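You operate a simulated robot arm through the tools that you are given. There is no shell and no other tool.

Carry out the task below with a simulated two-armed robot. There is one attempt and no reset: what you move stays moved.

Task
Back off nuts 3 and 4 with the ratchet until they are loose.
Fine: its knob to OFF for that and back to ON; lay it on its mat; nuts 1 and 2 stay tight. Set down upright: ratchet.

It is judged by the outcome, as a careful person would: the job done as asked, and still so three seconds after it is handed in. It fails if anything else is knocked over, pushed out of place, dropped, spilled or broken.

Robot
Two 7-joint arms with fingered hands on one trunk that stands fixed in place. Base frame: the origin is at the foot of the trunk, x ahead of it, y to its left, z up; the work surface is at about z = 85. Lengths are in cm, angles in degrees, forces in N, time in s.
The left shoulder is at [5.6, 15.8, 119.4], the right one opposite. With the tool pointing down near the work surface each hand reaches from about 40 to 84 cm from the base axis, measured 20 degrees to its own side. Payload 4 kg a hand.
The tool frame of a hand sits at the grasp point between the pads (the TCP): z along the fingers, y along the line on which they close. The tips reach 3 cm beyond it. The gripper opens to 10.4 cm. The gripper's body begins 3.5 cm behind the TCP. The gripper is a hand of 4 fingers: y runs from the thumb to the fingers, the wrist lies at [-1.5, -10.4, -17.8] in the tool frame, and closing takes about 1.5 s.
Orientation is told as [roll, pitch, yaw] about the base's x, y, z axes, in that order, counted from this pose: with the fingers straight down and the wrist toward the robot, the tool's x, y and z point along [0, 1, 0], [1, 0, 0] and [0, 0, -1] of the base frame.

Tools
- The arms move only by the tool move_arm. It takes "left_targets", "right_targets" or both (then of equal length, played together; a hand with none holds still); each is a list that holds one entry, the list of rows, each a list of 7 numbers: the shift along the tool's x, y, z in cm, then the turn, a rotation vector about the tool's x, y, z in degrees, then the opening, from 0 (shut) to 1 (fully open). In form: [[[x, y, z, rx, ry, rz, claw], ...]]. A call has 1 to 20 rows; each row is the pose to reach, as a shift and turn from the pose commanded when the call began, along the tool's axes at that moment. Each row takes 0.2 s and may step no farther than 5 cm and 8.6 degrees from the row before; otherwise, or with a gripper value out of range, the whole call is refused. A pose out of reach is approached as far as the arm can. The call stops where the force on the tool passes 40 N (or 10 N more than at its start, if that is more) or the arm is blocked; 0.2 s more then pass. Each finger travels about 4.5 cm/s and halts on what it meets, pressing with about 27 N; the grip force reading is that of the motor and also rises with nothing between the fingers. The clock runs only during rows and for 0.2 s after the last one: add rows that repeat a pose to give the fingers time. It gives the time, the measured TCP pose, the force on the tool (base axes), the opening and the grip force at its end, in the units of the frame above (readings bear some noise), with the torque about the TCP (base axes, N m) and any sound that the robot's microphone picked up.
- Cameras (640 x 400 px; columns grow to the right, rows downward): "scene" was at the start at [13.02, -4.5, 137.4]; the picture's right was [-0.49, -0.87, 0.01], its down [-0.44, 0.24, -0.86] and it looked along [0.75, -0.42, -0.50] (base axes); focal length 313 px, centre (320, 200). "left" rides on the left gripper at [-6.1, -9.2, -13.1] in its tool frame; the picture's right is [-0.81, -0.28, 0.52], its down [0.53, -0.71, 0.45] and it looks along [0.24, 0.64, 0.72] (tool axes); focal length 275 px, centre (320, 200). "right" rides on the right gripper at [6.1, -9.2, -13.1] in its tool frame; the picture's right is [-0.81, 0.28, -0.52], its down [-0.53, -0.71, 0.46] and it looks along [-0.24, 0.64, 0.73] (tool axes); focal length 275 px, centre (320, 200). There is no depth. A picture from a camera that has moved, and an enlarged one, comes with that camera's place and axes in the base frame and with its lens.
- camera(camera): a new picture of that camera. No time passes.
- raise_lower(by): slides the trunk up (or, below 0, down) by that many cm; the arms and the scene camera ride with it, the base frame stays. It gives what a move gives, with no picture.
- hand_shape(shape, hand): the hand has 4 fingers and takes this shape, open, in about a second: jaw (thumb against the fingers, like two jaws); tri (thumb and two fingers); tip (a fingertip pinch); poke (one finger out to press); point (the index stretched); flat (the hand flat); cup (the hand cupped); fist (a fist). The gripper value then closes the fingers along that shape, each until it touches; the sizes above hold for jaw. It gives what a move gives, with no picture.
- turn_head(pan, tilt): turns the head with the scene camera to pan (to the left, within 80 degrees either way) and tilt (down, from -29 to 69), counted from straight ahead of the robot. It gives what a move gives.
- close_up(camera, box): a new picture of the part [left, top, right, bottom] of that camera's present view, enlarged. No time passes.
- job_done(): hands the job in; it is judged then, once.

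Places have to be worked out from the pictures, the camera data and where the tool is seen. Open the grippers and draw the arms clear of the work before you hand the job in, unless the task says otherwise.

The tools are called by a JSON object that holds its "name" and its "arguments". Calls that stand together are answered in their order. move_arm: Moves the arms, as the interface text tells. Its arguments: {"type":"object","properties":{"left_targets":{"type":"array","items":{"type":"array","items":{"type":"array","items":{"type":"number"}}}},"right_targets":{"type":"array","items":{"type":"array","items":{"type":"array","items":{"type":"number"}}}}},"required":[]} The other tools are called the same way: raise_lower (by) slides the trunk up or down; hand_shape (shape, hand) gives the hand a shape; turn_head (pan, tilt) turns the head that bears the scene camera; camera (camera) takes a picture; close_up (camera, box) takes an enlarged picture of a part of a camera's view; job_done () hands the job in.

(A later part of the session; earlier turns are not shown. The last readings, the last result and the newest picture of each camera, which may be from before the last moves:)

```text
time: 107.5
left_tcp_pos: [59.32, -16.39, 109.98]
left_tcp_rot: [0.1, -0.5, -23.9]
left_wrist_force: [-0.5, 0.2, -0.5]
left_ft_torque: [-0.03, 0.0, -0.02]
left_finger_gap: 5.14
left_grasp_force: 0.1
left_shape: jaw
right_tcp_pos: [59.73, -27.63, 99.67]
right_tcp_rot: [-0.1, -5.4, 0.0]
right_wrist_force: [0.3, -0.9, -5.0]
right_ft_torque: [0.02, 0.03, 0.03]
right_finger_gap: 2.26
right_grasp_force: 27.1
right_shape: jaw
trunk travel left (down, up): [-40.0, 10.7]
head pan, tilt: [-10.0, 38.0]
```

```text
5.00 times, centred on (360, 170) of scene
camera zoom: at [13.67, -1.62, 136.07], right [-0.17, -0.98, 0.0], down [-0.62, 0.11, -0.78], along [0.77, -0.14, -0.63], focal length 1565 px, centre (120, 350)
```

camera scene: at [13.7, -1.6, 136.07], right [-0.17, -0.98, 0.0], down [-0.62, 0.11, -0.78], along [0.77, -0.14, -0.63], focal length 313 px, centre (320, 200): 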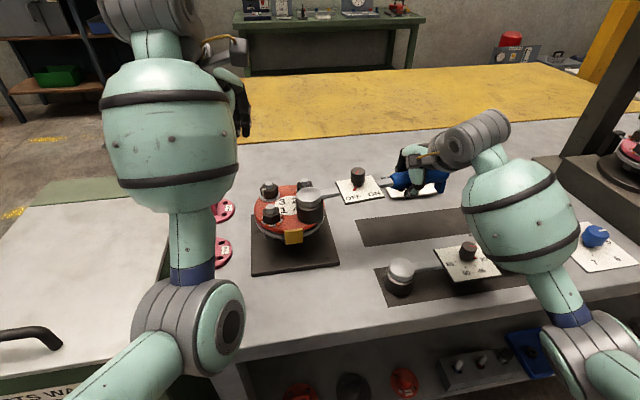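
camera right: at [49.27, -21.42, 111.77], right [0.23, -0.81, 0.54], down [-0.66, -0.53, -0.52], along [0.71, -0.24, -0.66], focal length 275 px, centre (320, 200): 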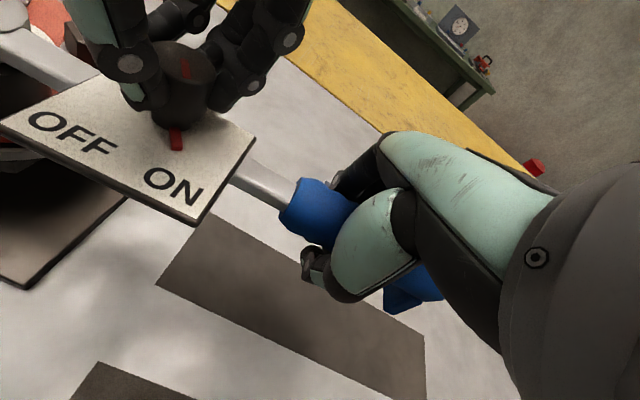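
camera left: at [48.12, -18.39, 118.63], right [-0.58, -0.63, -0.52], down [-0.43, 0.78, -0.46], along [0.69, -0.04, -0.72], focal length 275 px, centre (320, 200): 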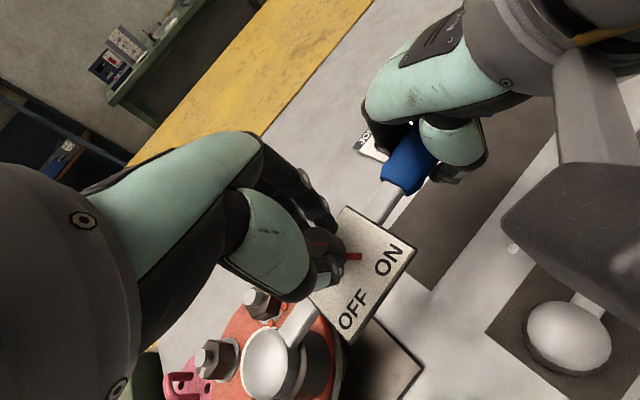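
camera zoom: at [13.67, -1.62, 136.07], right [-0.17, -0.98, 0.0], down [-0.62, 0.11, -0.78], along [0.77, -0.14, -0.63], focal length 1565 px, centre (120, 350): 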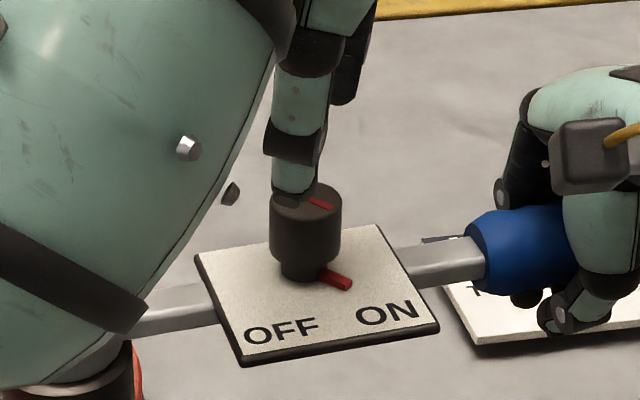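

The pointer is at ON. Next I level the remaining ~3° roll with the right hand and bring the left hand back over the head, ready to lift off (no clockwise swing while it is at ON).

{"name": "move_arm", "arguments": {"left_targets": [[[0, 0, -1, 0, 0, 0, 0.72], [2.6, -1.4, -1, 0, 0, -3, 0.72], [5.1, -2.8, -1, 0, 0, -6, 0.72], [7.67, -4.18, -1, 0, 0, -8, 0.72], [7.67, -4.18, 1.5, 0, 0, -8, 0.72], [7.67, -4.18, 1.5, 0, 0, -8, 0.72]]], "right_targets": [[[0, 0, 0, 0, 0, 0, 0], [0, 0, 0, 0, 0, 0, 0], [0, 0, 0, -1, 0, 0, 0], [0, 0, 0, -2, 0, 0, 0], [0, 0, 0, -3, 0, 0, 0], [0, 0, 0, -3, 0, 0, 0]]]}}

{"name": "camera", "arguments": {"camera": "left"}}

{"name": "close_up", "arguments": {"camera": "scene", "box": [250, 130, 410, 230]}}

```text
time: 108.9
left_tcp_pos: [58.34, -7.55, 108.42]
left_tcp_rot: [0.2, -0.4, -16.0]
left_wrist_force: [-0.7, -0.4, 0.2]
left_ft_torque: [-0.02, 0.02, 0.0]
left_finger_gap: 7.47
left_grasp_force: 0.1
left_shape: jaw
right_tcp_pos: [59.51, -27.56, 99.77]
right_tcp_rot: [-0.1, -8.6, 0.0]
right_wrist_force: [-0.6, -0.3, -5.6]
right_ft_torque: [0.01, 0.04, 0.06]
right_finger_gap: 2.24
right_grasp_force: 27.1
right_shape: jaw
trunk travel left (down, up): [-40.0, 10.7]
head pan, tilt: [-10.0, 38.0]
```

```text
taken
camera left: at [47.74, -10.84, 121.48], right [-0.48, -0.7, -0.52], down [-0.54, 0.71, -0.46], along [0.69, 0.06, -0.72], focal length 275 px, centre (320, 200)
```

left: 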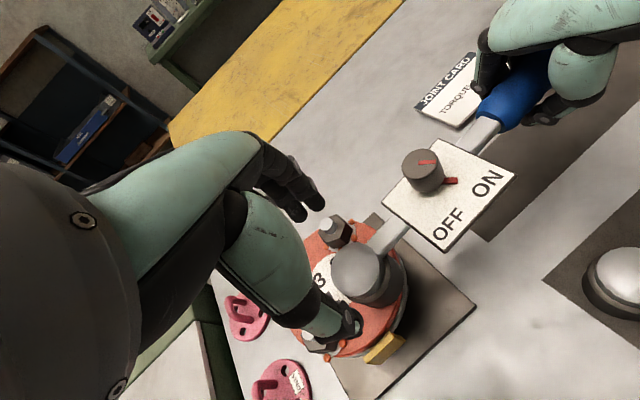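

```text
4.00 times, centred on (330, 180) of scene
camera zoom: at [13.66, -1.59, 136.08], right [-0.17, -0.98, 0.0], down [-0.62, 0.11, -0.78], along [0.77, -0.14, -0.63], focal length 1252 px, centre (280, 280)
```

zoom: 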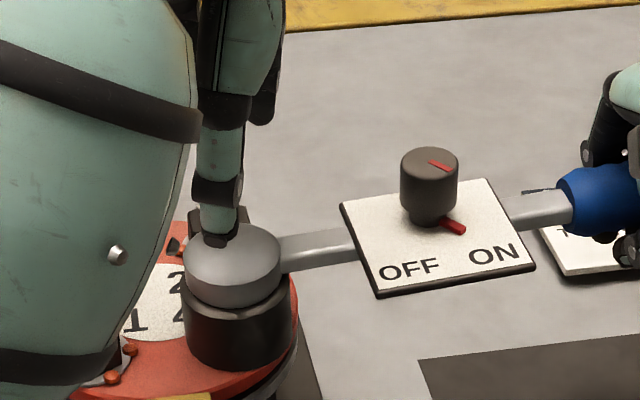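

The ratchet is level and the left hand is centred on the head. I lower, close, and then lift both hands 7 cm straight up.

{"name": "move_arm", "arguments": {"left_targets": [[[-0.05, 0.1, 2.6, 0, 0, 0, 0.72], [-0.05, 0.1, 5.2, 0, 0, 0, 0.72], [-0.05, 0.1, 7.8, 0, 0, 0, 0.72], [-0.05, 0.1, 7.8, 0, 0, 0, 0.6], [-0.05, 0.1, 7.8, 0, 0, 0, 0.5], [-0.05, 0.1, 7.8, 0, 0, 0, 0.4], [-0.05, 0.1, 7.8, 0, 0, 0, 0.2], [-0.05, 0.1, 7.8, 0, 0, 0, 0], [-0.05, 0.1, 7.8, 0, 0, 0, 0], [-0.05, 0.1, 7.8, 0, 0, 0, 0]]]}}

{"name": "camera", "arguments": {"camera": "left"}}

{"name": "close_up", "arguments": {"camera": "scene", "box": [250, 130, 410, 230]}}

```text
time: 111.1
left_tcp_pos: [58.54, -7.63, 101.01]
left_tcp_rot: [0.1, -0.5, -16.1]
left_wrist_force: [-1.6, -5.0, 5.0]
left_ft_torque: [-0.02, 0.29, -0.12]
left_finger_gap: 4.62
left_grasp_force: 27.1
left_shape: jaw
right_tcp_pos: [59.58, -27.49, 99.88]
right_tcp_rot: [-0.1, -8.6, 0.2]
right_wrist_force: [0.2, 3.8, -5.4]
right_ft_torque: [-0.02, -0.02, 0.23]
right_finger_gap: 2.22
right_grasp_force: 27.5
right_shape: jaw
trunk travel left (down, up): [-40.0, 10.7]
head pan, tilt: [-10.0, 38.0]
```

```text
taken
camera left: at [47.88, -10.93, 113.9], right [-0.48, -0.7, -0.52], down [-0.53, 0.71, -0.46], along [0.69, 0.06, -0.72], focal length 275 px, centre (320, 200)
```

left: 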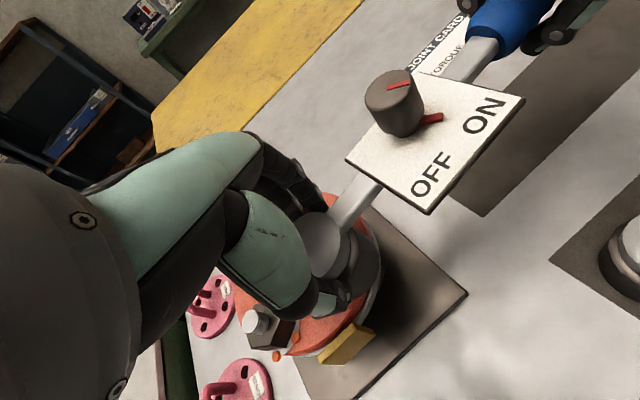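

```text
4.00 times, centred on (330, 180) of scene
camera zoom: at [13.55, -1.6, 136.09], right [-0.17, -0.98, 0.0], down [-0.62, 0.11, -0.78], along [0.77, -0.14, -0.63], focal length 1252 px, centre (280, 280)
```

zoom: 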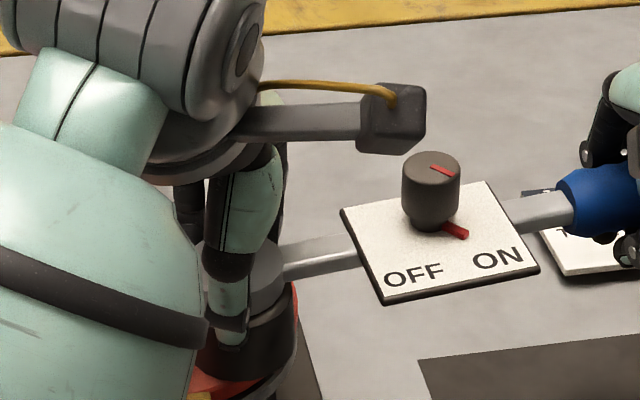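

Held at both ends. I lift straight up 7 cm (compensating the right hand's tilt) and check roll and knob.

{"name": "move_arm", "arguments": {"left_targets": [[[0, 0, -0.8, 0, 0, 0, 0], [0, 0, -1.8, 0, 0, 0, 0], [0, 0, -3, 0, 0, 0, 0], [0, 0, -4.2, 0, 0, 0, 0], [0, 0, -5.5, 0, 0, 0, 0], [0, 0, -7, 0, 0, 0, 0], [0, 0, -7, 0, 0, 0, 0]]], "right_targets": [[[0, 0.12, -0.79, 0, 0, 0, 0], [0, 0.27, -1.78, 0, 0, 0, 0], [0, 0.45, -2.97, 0, 0, 0, 0], [0, 0.63, -4.15, 0, 0, 0, 0], [0, 0.82, -5.44, 0, 0, 0, 0], [0, 1.05, -6.92, 0, 0, 0, 0], [0, 1.05, -6.92, 0, 0, 0, 0]]]}}

{"name": "close_up", "arguments": {"camera": "scene", "box": [250, 110, 410, 210]}}

{"name": "camera", "arguments": {"camera": "left"}}

{"name": "camera", "arguments": {"camera": "right"}}

```text
time: 112.7
left_tcp_pos: [58.54, -7.82, 107.7]
left_tcp_rot: [0.1, -0.4, -15.9]
left_wrist_force: [0.7, -2.3, -2.6]
left_ft_torque: [-0.03, 0.05, -0.1]
left_finger_gap: 4.56
left_grasp_force: 26.3
left_shape: jaw
right_tcp_pos: [59.66, -27.69, 106.71]
right_tcp_rot: [0.0, -8.4, 0.0]
right_wrist_force: [-0.4, 2.7, -4.7]
right_ft_torque: [0.03, -0.08, 0.19]
right_finger_gap: 2.24
right_grasp_force: 27.1
right_shape: jaw
trunk travel left (down, up): [-40.0, 10.7]
head pan, tilt: [-10.0, 38.0]
```

```text
4.00 times, centred on (330, 160) of scene
camera zoom: at [13.71, -1.61, 136.07], right [-0.17, -0.98, 0.0], down [-0.62, 0.11, -0.78], along [0.77, -0.14, -0.63], focal length 1252 px, centre (280, 360)
```

zoom: 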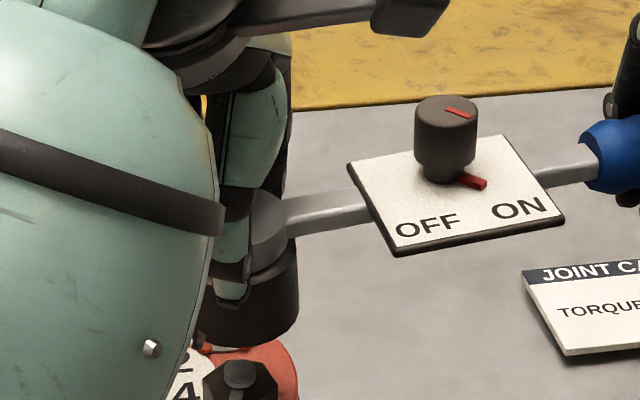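

```text
taken
camera left: at [47.96, -11.09, 120.78], right [-0.48, -0.7, -0.52], down [-0.54, 0.71, -0.46], along [0.69, 0.06, -0.72], focal length 275 px, centre (320, 200)
```

left: 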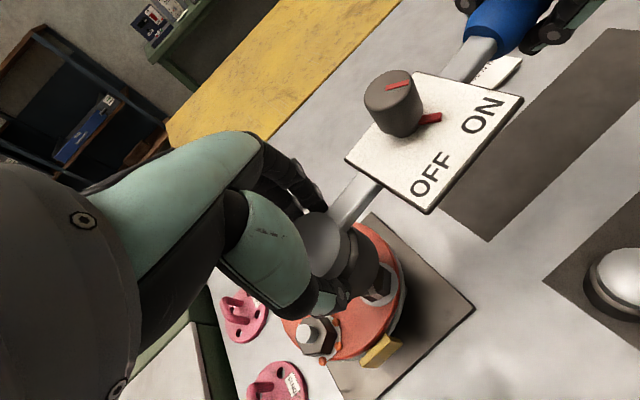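

```text
taken
camera right: at [48.76, -21.5, 118.2], right [0.2, -0.81, 0.55], down [-0.64, -0.53, -0.56], along [0.74, -0.24, -0.62], focal length 275 px, centre (320, 200)
```

right: 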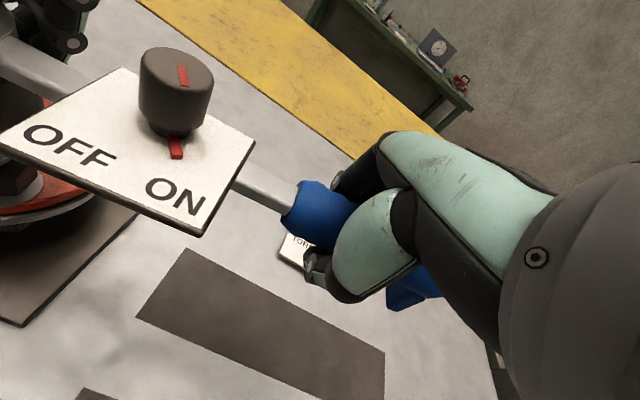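

The ratchet is level, the knob at ON, and nut 4 is free below. I carry it back over its mat, both hands together.

{"name": "move_arm", "arguments": {"left_targets": [[[-2, 1.1, 0, 0, 0, 0, 0], [-3.99, 2.2, 0, 0, 0, 0, 0], [-5.98, 3.3, 0, 0, 0, 0, 0], [-7.98, 4.41, 0, 0, 0, 0, 0], [-9.97, 5.51, 0, 0, 0, 0, 0], [-11.97, 6.61, 0, 0, 0, 0, 0], [-13.96, 7.71, 0, 0, 0, 0, 0], [-13.96, 7.71, 0, 0, 0, 0, 0]]], "right_targets": [[[-2.21, 0.44, 0.07, 0, 0, 0, 0], [-4.43, 0.87, 0.13, 0, 0, 0, 0], [-6.64, 1.31, 0.2, 0, 0, 0, 0], [-8.86, 1.75, 0.26, 0, 0, 0, 0], [-11.07, 2.19, 0.33, 0, 0, 0, 0], [-13.29, 2.62, 0.39, 0, 0, 0, 0], [-15.5, 3.06, 0.46, 0, 0, 0, 0], [-15.5, 3.06, 0.46, 0, 0, 0, 0]]]}}

{"name": "turn_head", "arguments": {"pan": -28, "tilt": 38}}

{"name": "camera", "arguments": {"camera": "scene"}}

{"name": "camera", "arguments": {"camera": "left"}}

{"name": "camera", "arguments": {"camera": "right"}}

```text
time: 114.5
left_tcp_pos: [62.63, -23.26, 107.71]
left_tcp_rot: [0.1, -0.5, -15.8]
left_wrist_force: [-1.4, 2.5, -2.4]
left_ft_torque: [0.03, 0.09, -0.14]
left_finger_gap: 4.48
left_grasp_force: 27.4
left_shape: jaw
right_tcp_pos: [62.65, -43.06, 106.9]
right_tcp_rot: [-0.1, -8.5, 0.1]
right_wrist_force: [1.0, -0.7, -4.6]
right_ft_torque: [-0.03, -0.01, -0.06]
right_finger_gap: 2.22
right_grasp_force: 27.3
right_shape: jaw
trunk travel left (down, up): [-40.0, 10.7]
head pan, tilt: [-10.0, 38.0]
```

```text
time: 115.3
left_tcp_pos: [62.44, -23.52, 107.56]
left_tcp_rot: [0.4, -0.4, -16.0]
left_wrist_force: [-1.1, 1.6, -2.1]
left_ft_torque: [0.04, 0.08, -0.12]
left_finger_gap: 4.49
left_grasp_force: 27.0
left_shape: jaw
right_tcp_pos: [62.64, -43.28, 106.69]
right_tcp_rot: [-0.2, -8.6, 0.1]
right_wrist_force: [1.5, -2.6, -4.7]
right_ft_torque: [0.01, -0.03, -0.05]
right_finger_gap: 2.25
right_grasp_force: 26.9
right_shape: jaw
trunk travel left (down, up): [-40.0, 10.7]
head pan, tilt: [-28.0, 38.0]
```

```text
taken
camera scene: at [12.84, -4.21, 136.08], right [-0.47, -0.88, 0.01], down [-0.56, 0.29, -0.78], along [0.69, -0.37, -0.63], focal length 313 px, centre (320, 200)
```

scene: 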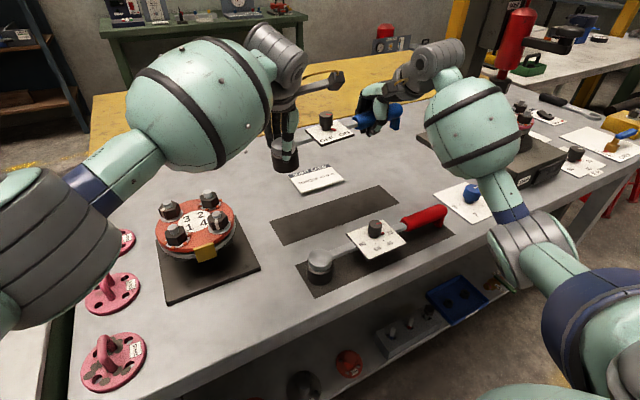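

```text
taken
camera left: at [51.9, -26.83, 120.7], right [-0.48, -0.7, -0.52], down [-0.54, 0.71, -0.46], along [0.69, 0.06, -0.72], focal length 275 px, centre (320, 200)
```

left: 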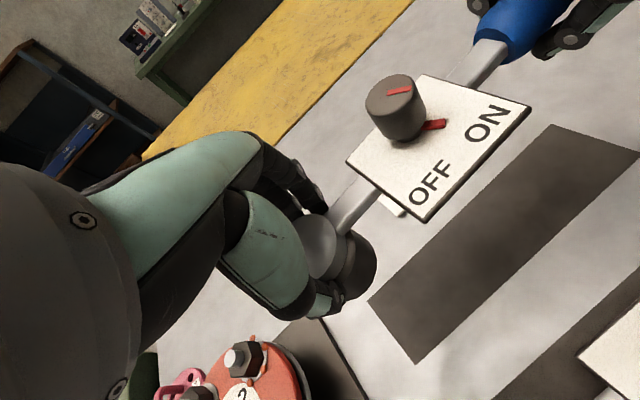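

```text
taken
camera right: at [51.66, -37.06, 118.17], right [0.2, -0.81, 0.55], down [-0.64, -0.53, -0.55], along [0.74, -0.24, -0.62], focal length 275 px, centre (320, 200)
```

right: 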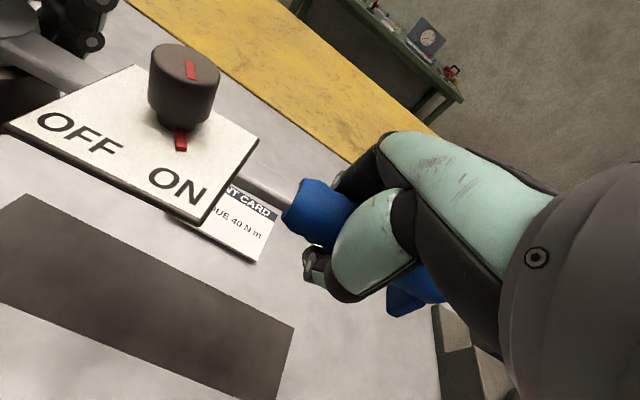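

The mat spans about x 58.3–66.5, y -20 to -51, centred on x≈62.4, and the ratchet hangs right above it with head at (62.4,-23.4). I lower both hands 15 cm, still clear of contact.

{"name": "move_arm", "arguments": {"left_targets": [[[0.01, -0.03, 2.5, 0, 0, 0, 0], [0.02, -0.06, 5, 0, 0, 0, 0], [0.03, -0.09, 7.5, 0, 0, 0, 0], [0.04, -0.12, 10, 0, 0, 0, 0], [0.05, -0.15, 12.5, 0, 0, 0, 0], [0.05, -0.17, 15, 0, 0, 0, 0], [0.05, -0.17, 15, 0, 0, 0, 0]]], "right_targets": [[[0.02, -0.4, 2.47, 0, 0, 0, 0], [0.04, -0.8, 4.94, 0, 0, 0, 0], [0.05, -1.2, 7.41, 0, 0, 0, 0], [0.07, -1.6, 9.87, 0, 0, 0, 0], [0.08, -2.0, 12.34, 0, 0, 0, 0], [0.1, -2.39, 14.81, 0, 0, 0, 0], [0.1, -2.39, 14.81, 0, 0, 0, 0]]]}}

{"name": "close_up", "arguments": {"camera": "scene", "box": [250, 140, 450, 265]}}

{"name": "camera", "arguments": {"camera": "left"}}

{"name": "camera", "arguments": {"camera": "right"}}

```text
time: 116.9
left_tcp_pos: [62.28, -23.56, 92.6]
left_tcp_rot: [0.2, -0.4, -16.0]
left_wrist_force: [-0.3, 3.7, -2.7]
left_ft_torque: [0.12, 0.05, -0.06]
left_finger_gap: 4.48
left_grasp_force: 27.2
left_shape: jaw
right_tcp_pos: [62.7, -43.08, 91.64]
right_tcp_rot: [-0.1, -8.5, 0.1]
right_wrist_force: [-0.5, -3.6, -4.7]
right_ft_torque: [-0.02, -0.02, 0.0]
right_finger_gap: 2.24
right_grasp_force: 27.3
right_shape: jaw
trunk travel left (down, up): [-40.0, 10.7]
head pan, tilt: [-28.0, 38.0]
```

```text
3.20 times, centred on (350, 202) of scene
camera zoom: at [12.81, -4.17, 136.09], right [-0.47, -0.88, 0.01], down [-0.55, 0.29, -0.78], along [0.69, -0.37, -0.63], focal length 1002 px, centre (224, 192)
```

zoom: 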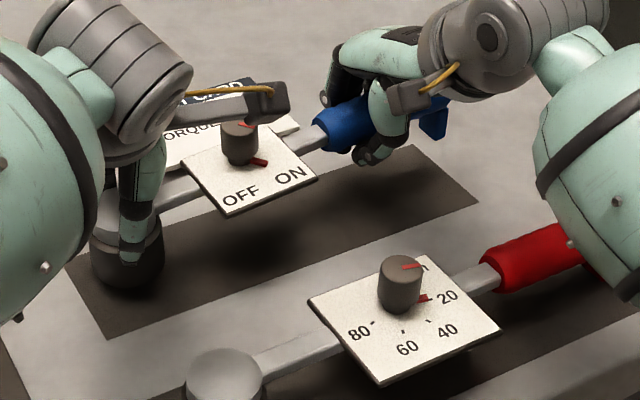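

```text
taken
camera left: at [51.71, -26.86, 105.53], right [-0.48, -0.7, -0.52], down [-0.54, 0.71, -0.46], along [0.69, 0.06, -0.72], focal length 275 px, centre (320, 200)
```

left: 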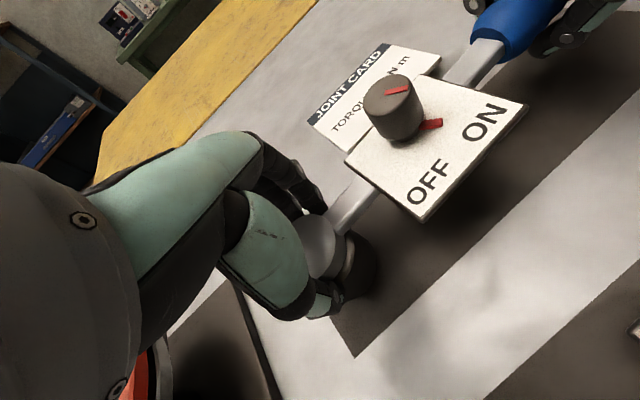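

```text
taken
camera right: at [51.64, -37.01, 103.11], right [0.2, -0.81, 0.55], down [-0.64, -0.53, -0.55], along [0.74, -0.24, -0.62], focal length 275 px, centre (320, 200)
```

right: 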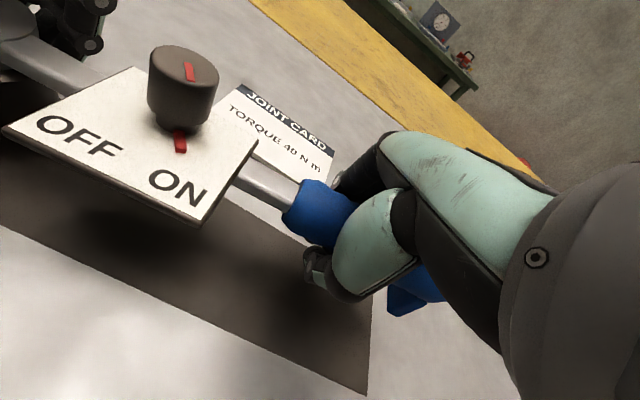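

It hangs a couple of cm above the mat, well placed along it. I lower slowly until it touches.

{"name": "move_arm", "arguments": {"left_targets": [[[0, 0, 0.4, 0, 0, 0, 0], [0, 0, 0.8, 0, 0, 0, 0], [0, 0, 1.2, 0, 0, 0, 0], [0, 0, 1.5, 0, 0, 0, 0], [0, 0, 1.5, 0, 0, 0, 0]]], "right_targets": [[[0, -0.06, 0.4, 0, 0, 0, 0], [0, -0.12, 0.79, 0, 0, 0, 0], [0, -0.18, 1.19, 0, 0, 0, 0], [0, -0.22, 1.48, 0, 0, 0, 0], [0, -0.22, 1.48, 0, 0, 0, 0]]]}}

{"name": "close_up", "arguments": {"camera": "scene", "box": [250, 140, 450, 265]}}

```text
time: 118.1
left_tcp_pos: [62.33, -23.56, 91.23]
left_tcp_rot: [0.2, -0.4, -15.8]
left_wrist_force: [-1.1, 3.6, -2.8]
left_ft_torque: [0.12, 0.1, -0.1]
left_finger_gap: 4.46
left_grasp_force: 26.9
left_shape: jaw
right_tcp_pos: [62.85, -43.07, 90.36]
right_tcp_rot: [-0.1, -8.5, 0.2]
right_wrist_force: [0.6, -3.8, -3.7]
right_ft_torque: [-0.01, -0.03, -0.02]
right_finger_gap: 2.25
right_grasp_force: 26.4
right_shape: jaw
trunk travel left (down, up): [-40.0, 10.7]
head pan, tilt: [-28.0, 38.0]
```

```text
3.20 times, centred on (350, 202) of scene
camera zoom: at [12.81, -4.19, 136.08], right [-0.47, -0.88, 0.01], down [-0.55, 0.29, -0.78], along [0.69, -0.37, -0.63], focal length 1002 px, centre (224, 192)
```

zoom: 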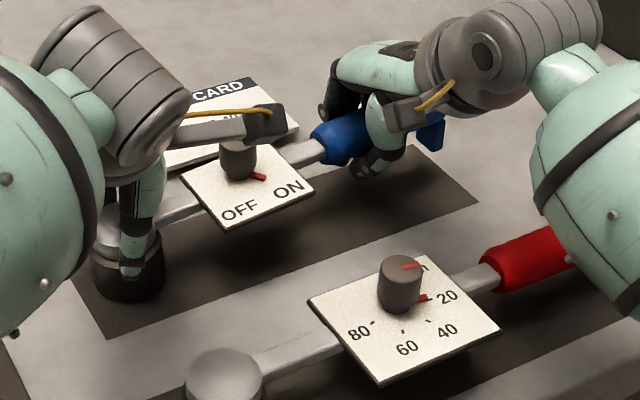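

Nearly there. I lower another 0.6 cm to make contact.

{"name": "move_arm", "arguments": {"left_targets": [[[0, 0, 0.2, 0, 0, 0, 0], [0, 0, 0.4, 0, 0, 0, 0], [0, 0, 0.6, 0, 0, 0, 0], [0, 0, 0.7, 0, 0, 0, 0], [0, 0, 0.7, 0, 0, 0, 0]]], "right_targets": [[[0, -0.03, 0.2, 0, 0, 0, 0], [0, -0.06, 0.4, 0, 0, 0, 0], [0, -0.08, 0.55, 0, 0, 0, 0], [0, -0.09, 0.6, 0, 0, 0, 0], [0, -0.09, 0.6, 0, 0, 0, 0]]]}}

{"name": "close_up", "arguments": {"camera": "scene", "box": [250, 140, 450, 265]}}

{"name": "camera", "arguments": {"camera": "right"}}

```text
time: 119.3
left_tcp_pos: [62.28, -23.45, 90.75]
left_tcp_rot: [0.2, -0.7, -16.0]
left_wrist_force: [1.2, 3.4, 22.0]
left_ft_torque: [0.25, 0.03, -0.08]
left_finger_gap: 4.48
left_grasp_force: 26.7
left_shape: jaw
right_tcp_pos: [62.6, -43.03, 89.99]
right_tcp_rot: [-0.1, -8.6, 0.1]
right_wrist_force: [0.7, -5.4, -5.4]
right_ft_torque: [0.04, -0.02, -0.08]
right_finger_gap: 2.21
right_grasp_force: 26.9
right_shape: jaw
trunk travel left (down, up): [-40.0, 10.7]
head pan, tilt: [-28.0, 38.0]
```

```text
3.20 times, centred on (350, 202) of scene
camera zoom: at [12.55, -4.14, 136.12], right [-0.47, -0.88, 0.01], down [-0.55, 0.29, -0.78], along [0.69, -0.37, -0.62], focal length 1002 px, centre (224, 192)
```

zoom: 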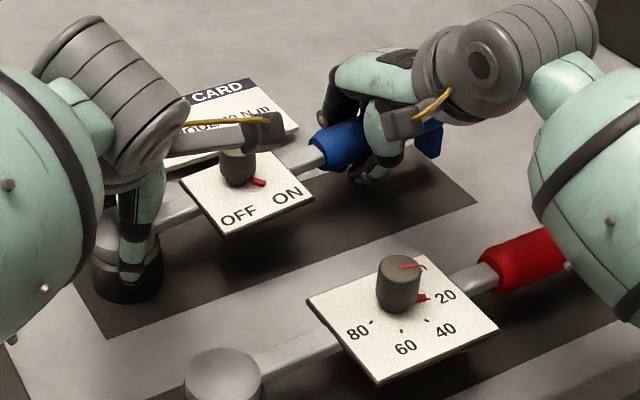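

```text
taken
camera right: at [51.57, -36.89, 101.35], right [0.2, -0.81, 0.55], down [-0.64, -0.53, -0.56], along [0.75, -0.24, -0.62], focal length 275 px, centre (320, 200)
```

right: 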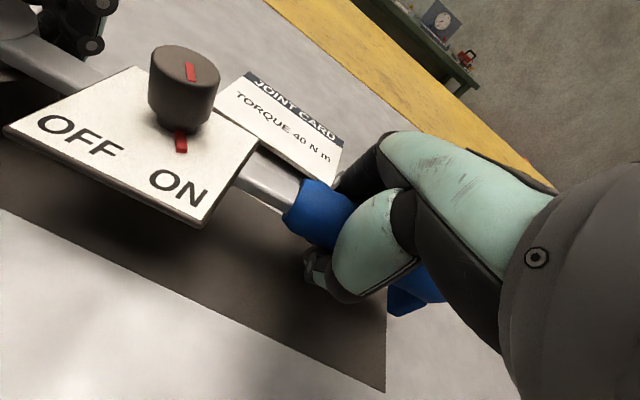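

The head is on the mat (22 N). I ease the left hand's press and lower the handle until its foot takes the weight.

{"name": "move_arm", "arguments": {"left_targets": [[[0, 0, -0.15, 0, 0, 0, 0], [0, 0, -0.25, 0, 0, 0, 0], [0, 0, -0.25, 0, 0, 0, 0], [0, 0, -0.25, 0, 0, 0, 0]]], "right_targets": [[[0, -0.02, 0.1, 0, 0, 0, 0], [0, -0.03, 0.2, 0, 0, 0, 0], [0, -0.05, 0.3, 0, 0, 0, 0], [0, -0.05, 0.3, 0, 0, 0, 0]]]}}

{"name": "close_up", "arguments": {"camera": "scene", "box": [330, 140, 410, 200]}}

```text
time: 120.3
left_tcp_pos: [62.21, -23.43, 90.75]
left_tcp_rot: [0.2, -0.4, -15.9]
left_wrist_force: [1.8, 1.5, 8.9]
left_ft_torque: [0.15, 0.05, -0.12]
left_finger_gap: 4.5
left_grasp_force: 26.9
left_shape: jaw
right_tcp_pos: [62.7, -43.04, 89.4]
right_tcp_rot: [-0.2, -8.7, 0.2]
right_wrist_force: [-0.6, -3.2, -5.2]
right_ft_torque: [0.05, -0.01, -0.03]
right_finger_gap: 2.25
right_grasp_force: 27.4
right_shape: jaw
trunk travel left (down, up): [-40.0, 10.7]
head pan, tilt: [-28.0, 38.0]
```

```text
6.67 times, centred on (370, 170) of scene
camera zoom: at [12.72, -4.15, 136.09], right [-0.47, -0.88, 0.01], down [-0.55, 0.29, -0.78], along [0.69, -0.37, -0.63], focal length 2087 px, centre (-13, 400)
```

zoom: 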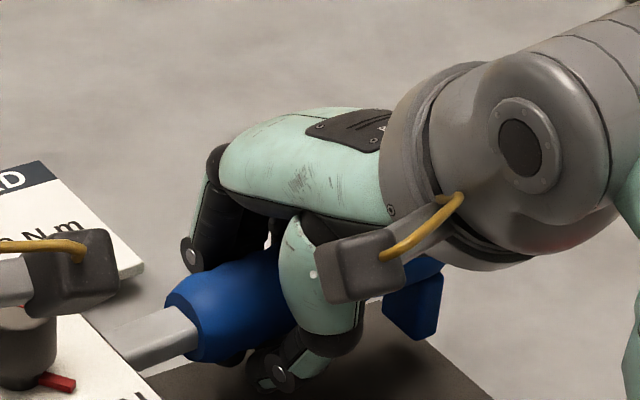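

The foot is still a few mm above the mat and the right hand still carries about 5 N. I lower the handle further in small steps.

{"name": "move_arm", "arguments": {"right_targets": [[[0, -0.02, 0.15, 0, 0, 0, 0], [0, -0.04, 0.3, 0, 0, 0, 0], [0, -0.06, 0.4, 0, 0, 0, 0], [0, -0.06, 0.4, 0, 0, 0, 0]]]}}

{"name": "close_up", "arguments": {"camera": "scene", "box": [330, 140, 410, 200]}}

{"name": "close_up", "arguments": {"camera": "right", "box": [240, 130, 480, 400]}}

```text
time: 121.3
left_tcp_pos: [62.27, -23.4, 90.82]
left_tcp_rot: [0.2, -0.4, -15.8]
left_wrist_force: [-0.2, 2.7, 3.8]
left_ft_torque: [0.17, 0.17, -0.12]
left_finger_gap: 4.48
left_grasp_force: 27.2
left_shape: jaw
right_tcp_pos: [62.73, -43.16, 89.16]
right_tcp_rot: [-0.1, -8.6, 0.0]
right_wrist_force: [0.7, -4.3, -3.6]
right_ft_torque: [0.1, -0.04, -0.04]
right_finger_gap: 2.26
right_grasp_force: 27.4
right_shape: jaw
trunk travel left (down, up): [-40.0, 10.7]
head pan, tilt: [-28.0, 38.0]
```

```text
6.67 times, centred on (370, 170) of scene
camera zoom: at [12.75, -4.18, 136.09], right [-0.47, -0.88, 0.01], down [-0.55, 0.29, -0.78], along [0.69, -0.37, -0.63], focal length 2087 px, centre (-13, 400)
```

zoom: 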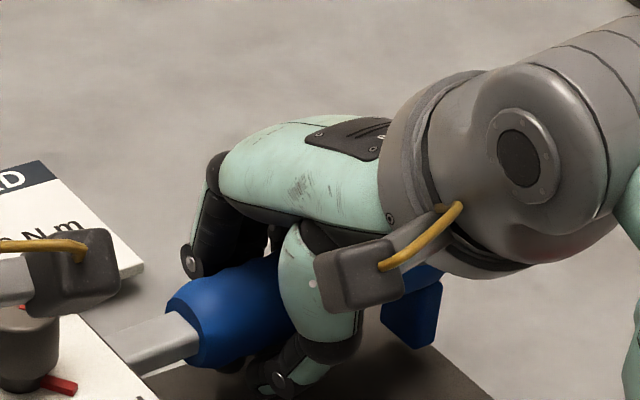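

```text
1.48 times, centred on (360, 265) of right
camera zoom: at [51.64, -36.99, 100.61], right [0.2, -0.81, 0.55], down [-0.64, -0.53, -0.56], along [0.75, -0.24, -0.62], focal length 408 px, centre (261, 104)
```

zoom: 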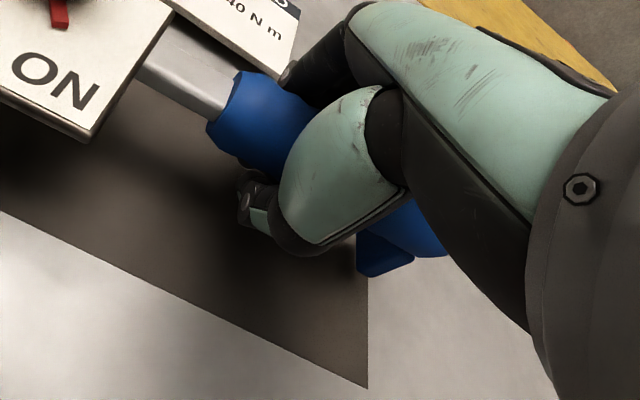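

The load on the right hand is dropping (3.6 N), so the foot is about to touch. I lower a little more.

{"name": "move_arm", "arguments": {"right_targets": [[[0, -0.02, 0.15, 0, 0, 0, 0], [0, -0.04, 0.3, 0, 0, 0, 0], [0, -0.04, 0.3, 0, 0, 0, 0]]]}}

{"name": "close_up", "arguments": {"camera": "scene", "box": [265, 140, 425, 240]}}

```text
time: 122.1
left_tcp_pos: [62.26, -23.57, 90.83]
left_tcp_rot: [0.3, -0.4, -15.8]
left_wrist_force: [-1.2, 3.1, 2.2]
left_ft_torque: [0.18, 0.2, -0.08]
left_finger_gap: 4.47
left_grasp_force: 27.0
left_shape: jaw
right_tcp_pos: [62.7, -43.14, 88.84]
right_tcp_rot: [-0.2, -8.5, 0.2]
right_wrist_force: [1.8, -5.4, -3.3]
right_ft_torque: [0.11, -0.01, -0.04]
right_finger_gap: 2.24
right_grasp_force: 27.3
right_shape: jaw
trunk travel left (down, up): [-40.0, 10.7]
head pan, tilt: [-28.0, 38.0]
```

```text
4.00 times, centred on (345, 190) of scene
camera zoom: at [12.75, -4.19, 136.09], right [-0.47, -0.88, 0.01], down [-0.55, 0.29, -0.78], along [0.69, -0.37, -0.63], focal length 1252 px, centre (220, 240)
```

zoom: 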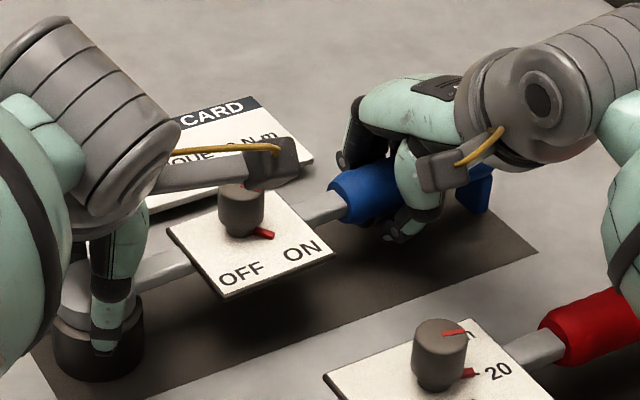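

The handle has crept upward in the right grip, so the fingertips are near the mat while the foot is still slightly up. I check the head's seating from the left camera.

{"name": "camera", "arguments": {"camera": "left"}}

{"name": "camera", "arguments": {"camera": "right"}}

{"name": "close_up", "arguments": {"camera": "scene", "box": [260, 200, 320, 245]}}

```text
taken
camera left: at [51.66, -26.83, 103.78], right [-0.48, -0.7, -0.52], down [-0.54, 0.71, -0.46], along [0.69, 0.06, -0.72], focal length 275 px, centre (320, 200)
```

left: 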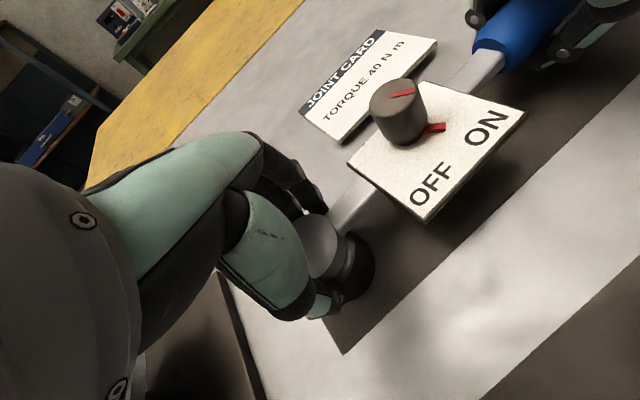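

```text
taken
camera right: at [51.63, -36.98, 100.3], right [0.2, -0.81, 0.55], down [-0.64, -0.53, -0.56], along [0.75, -0.24, -0.62], focal length 275 px, centre (320, 200)
```

right: 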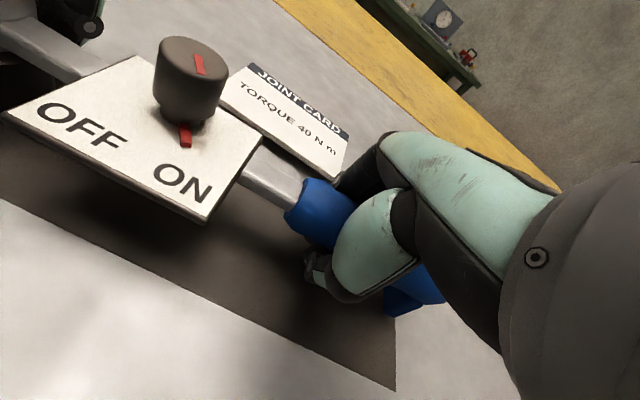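

```text
8.89 times, centred on (290, 222) of scene
camera zoom: at [12.75, -4.19, 136.09], right [-0.47, -0.88, 0.01], down [-0.55, 0.29, -0.78], along [0.69, -0.37, -0.63], focal length 2783 px, centre (587, 0)
```

zoom: 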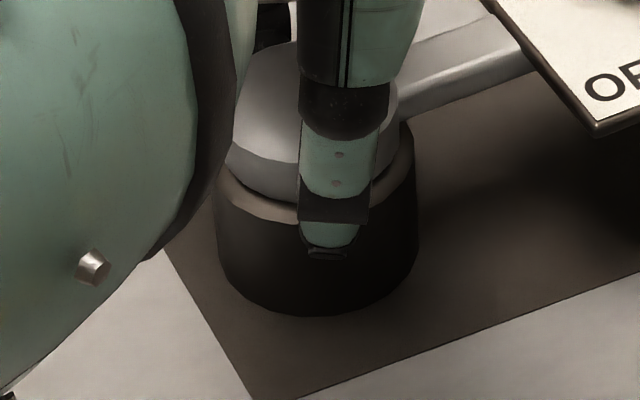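

The head is placed on the mat exactly as before, but the handle end sits about 1 cm high because it crept up in the right grip. With the left hand steadying the head, I lower the right fingertips almost to the mat and open them slowly so the foot settles.

{"name": "move_arm", "arguments": {"right_targets": [[[0, -0.02, 0.15, 0, 0, 0, 0], [0, -0.05, 0.3, 0, 0, 0, 0], [0, -0.05, 0.3, 0, 0, 0, 0.2], [0, -0.05, 0.3, 0, 0, 0, 0.22], [0, -0.05, 0.3, 0, 0, 0, 0.24], [0, -0.05, 0.3, 0, 0, 0, 0.26], [0, -0.05, 0.3, 0, 0, 0, 0.28], [0, -0.05, 0.3, 0, 0, 0, 0.3], [0, -0.05, 0.3, 0, 0, 0, 0.3]]]}}

{"name": "close_up", "arguments": {"camera": "scene", "box": [265, 140, 425, 240]}}

{"name": "camera", "arguments": {"camera": "right"}}

```text
time: 124.1
left_tcp_pos: [62.35, -23.49, 90.77]
left_tcp_rot: [0.2, -0.4, -16.1]
left_wrist_force: [-1.1, 0.5, -2.2]
left_ft_torque: [-0.03, 0.13, -0.16]
left_finger_gap: 4.43
left_grasp_force: 26.7
left_shape: jaw
right_tcp_pos: [62.67, -43.04, 88.55]
right_tcp_rot: [0.0, -8.5, 0.1]
right_wrist_force: [-0.7, 0.1, -0.4]
right_ft_torque: [-0.01, 0.0, 0.0]
right_finger_gap: 3.09
right_grasp_force: 0.1
right_shape: jaw
trunk travel left (down, up): [-40.0, 10.7]
head pan, tilt: [-28.0, 38.0]
```

```text
4.00 times, centred on (345, 190) of scene
camera zoom: at [12.74, -4.14, 136.09], right [-0.47, -0.88, 0.01], down [-0.55, 0.29, -0.78], along [0.69, -0.37, -0.63], focal length 1252 px, centre (220, 240)
```

zoom: 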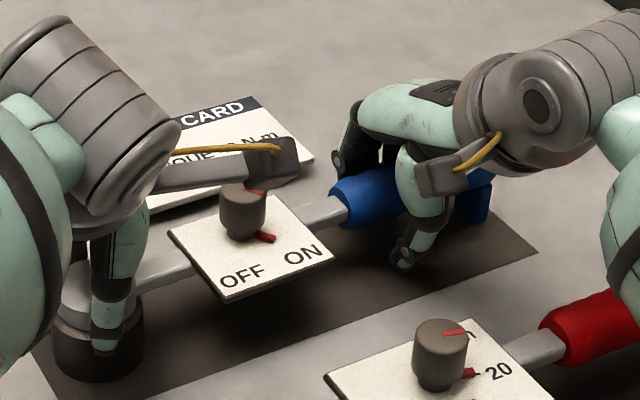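

```text
taken
camera right: at [51.61, -36.87, 100.03], right [0.2, -0.81, 0.55], down [-0.64, -0.53, -0.56], along [0.75, -0.24, -0.62], focal length 275 px, centre (320, 200)
```

right: 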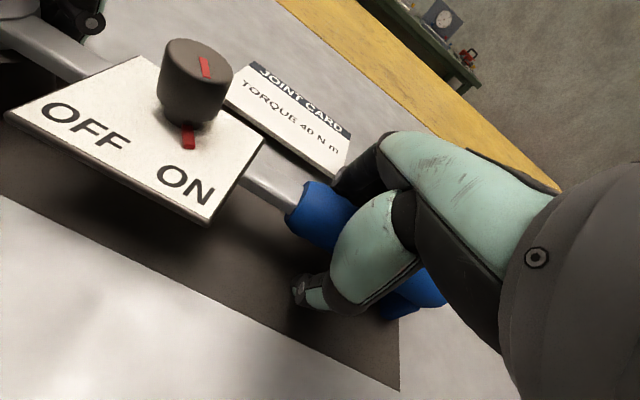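

The right hand no longer carries load; its fingers guard the handle loosely. I now open the left hand slowly so the ratchet settles flat.

{"name": "move_arm", "arguments": {"left_targets": [[[0, 0, 0, 0, 0, 0, 0.4], [0, 0, 0, 0, 0, 0, 0.43], [0, 0, 0, 0, 0, 0, 0.46], [0, 0, 0, 0, 0, 0, 0.5], [0, 0, 0, 0, 0, 0, 0.55], [0, 0, 0, 0, 0, 0, 0.6], [0, 0, 0, 0, 0, 0, 0.65], [0, 0, 0, 0, 0, 0, 0.65]]]}}

{"name": "close_up", "arguments": {"camera": "scene", "box": [265, 140, 425, 240]}}

{"name": "camera", "arguments": {"camera": "right"}}

{"name": "camera", "arguments": {"camera": "left"}}

```text
time: 125.9
left_tcp_pos: [62.33, -23.5, 90.87]
left_tcp_rot: [0.2, -0.5, -15.8]
left_wrist_force: [0.3, 0.6, 0.2]
left_ft_torque: [0.01, 0.0, 0.0]
left_finger_gap: 6.72
left_grasp_force: 0.0
left_shape: jaw
right_tcp_pos: [62.63, -42.94, 88.53]
right_tcp_rot: [0.0, -8.6, 0.1]
right_wrist_force: [0.5, 0.0, -0.3]
right_ft_torque: [0.01, -0.01, -0.04]
right_finger_gap: 3.08
right_grasp_force: 0.1
right_shape: jaw
trunk travel left (down, up): [-40.0, 10.7]
head pan, tilt: [-28.0, 38.0]
```

```text
4.00 times, centred on (345, 190) of scene
camera zoom: at [12.72, -4.14, 136.09], right [-0.47, -0.88, 0.01], down [-0.55, 0.29, -0.78], along [0.69, -0.37, -0.63], focal length 1252 px, centre (220, 240)
```

zoom: 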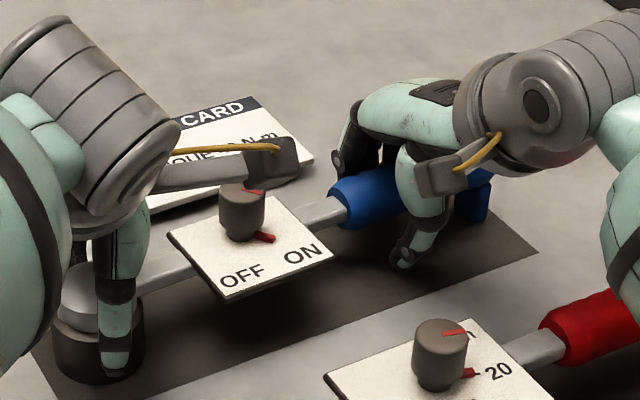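

```text
taken
camera right: at [51.6, -36.87, 100.05], right [0.2, -0.81, 0.55], down [-0.64, -0.53, -0.56], along [0.75, -0.24, -0.62], focal length 275 px, centre (320, 200)
```

right: 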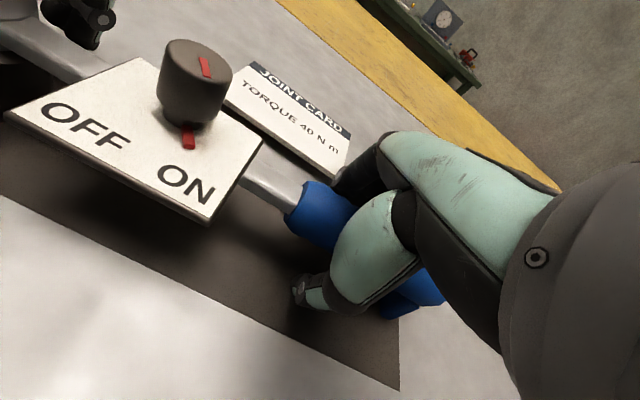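

```text
taken
camera left: at [51.65, -26.79, 103.81], right [-0.48, -0.7, -0.52], down [-0.54, 0.71, -0.46], along [0.69, 0.06, -0.72], focal length 275 px, centre (320, 200)
```

left: 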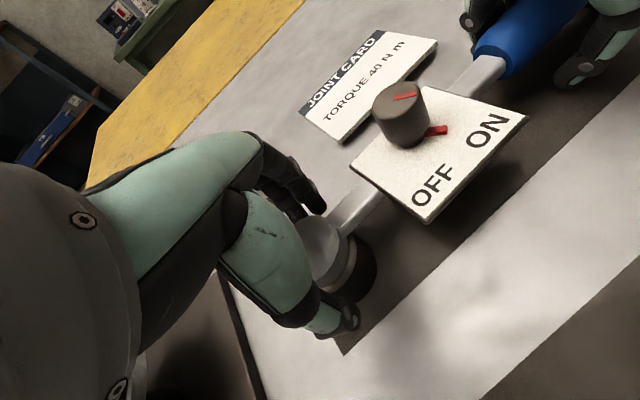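

The ratchet stays put with both hands open around it. I open the right hand fully and raise both hands straight up, slowly at first.

{"name": "move_arm", "arguments": {"left_targets": [[[0, 0, 0, 0, 0, 0, 0.7], [0, 0, 0, 0, 0, 0, 0.7], [0, 0, 0, 0, 0, 0, 0.7], [0, 0, 0, 0, 0, 0, 0.7], [0, 0, 0, 0, 0, 0, 0.7], [0, 0, -1.5, 0, 0, 0, 0.7], [0, 0, -3.5, 0, 0, 0, 0.7], [0, 0, -6, 0, 0, 0, 0.7], [0, 0, -9, 0, 0, 0, 0.7], [0, 0, -13, 0, 0, 0, 0.7]]], "right_targets": [[[0, 0, 0, 0, 0, 0, 0.4], [0, 0, 0, 0, 0, 0, 0.5], [0, 0, 0, 0, 0, 0, 0.6], [0, 0, 0, 0, 0, 0, 0.75], [0, 0, 0, 0, 0, 0, 0.85], [0, 0.22, -1.5, 0, 0, 0, 0.85], [0, 0.52, -3.5, 0, 0, 0, 0.85], [0, 0.9, -6, 0, 0, 0, 0.85], [0, 1.35, -9, 0, 0, 0, 0.85], [0, 1.95, -13, 0, 0, 0, 0.85]]]}}

{"name": "camera", "arguments": {"camera": "scene"}}

{"name": "close_up", "arguments": {"camera": "scene", "box": [265, 160, 425, 260]}}

{"name": "camera", "arguments": {"camera": "right"}}

{"name": "camera", "arguments": {"camera": "left"}}

```text
time: 128.1
left_tcp_pos: [61.79, -23.4, 104.22]
left_tcp_rot: [0.2, -0.6, -16.0]
left_wrist_force: [-0.5, -0.3, 0.4]
left_ft_torque: [0.0, 0.03, -0.02]
left_finger_gap: 7.27
left_grasp_force: 0.1
left_shape: jaw
right_tcp_pos: [62.35, -43.22, 102.06]
right_tcp_rot: [-0.2, -8.6, 0.1]
right_wrist_force: [-0.2, 0.8, 0.0]
right_ft_torque: [0.01, 0.03, 0.05]
right_finger_gap: 8.85
right_grasp_force: 0.1
right_shape: jaw
trunk travel left (down, up): [-40.0, 10.7]
head pan, tilt: [-28.0, 38.0]
```

```text
taken
camera scene: at [12.61, -4.07, 136.11], right [-0.47, -0.88, 0.01], down [-0.55, 0.29, -0.78], along [0.69, -0.37, -0.62], focal length 313 px, centre (320, 200)
```

scene: 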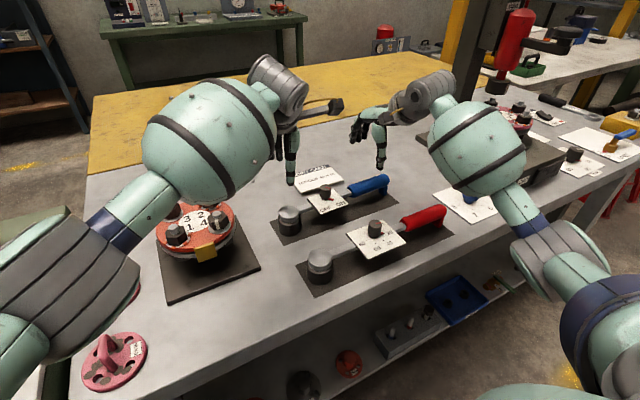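

```text
4.00 times, centred on (345, 210) of scene
camera zoom: at [12.61, -4.07, 136.11], right [-0.47, -0.88, 0.01], down [-0.55, 0.29, -0.78], along [0.69, -0.37, -0.62], focal length 1252 px, centre (220, 160)
```

zoom: 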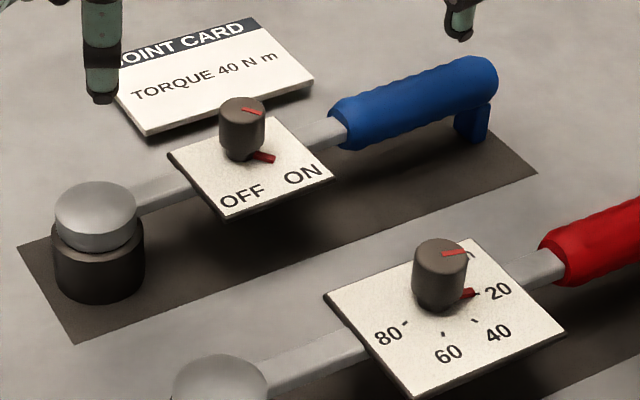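

```text
taken
camera right: at [51.47, -37.07, 113.48], right [0.2, -0.81, 0.55], down [-0.64, -0.54, -0.56], along [0.75, -0.24, -0.62], focal length 275 px, centre (320, 200)
```

right: 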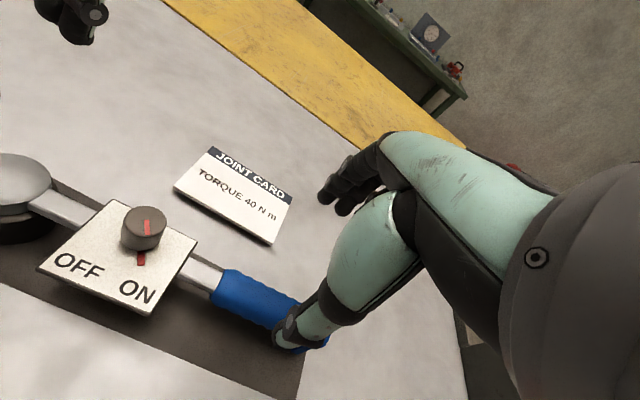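

```text
taken
camera left: at [51.27, -26.58, 117.25], right [-0.48, -0.7, -0.52], down [-0.53, 0.71, -0.46], along [0.69, 0.06, -0.72], focal length 275 px, centre (320, 200)
```

left: 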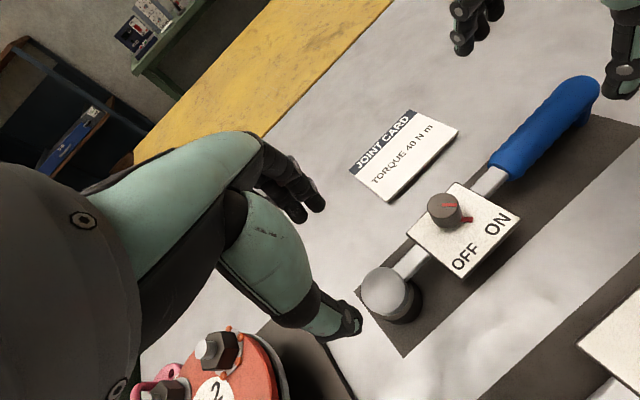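

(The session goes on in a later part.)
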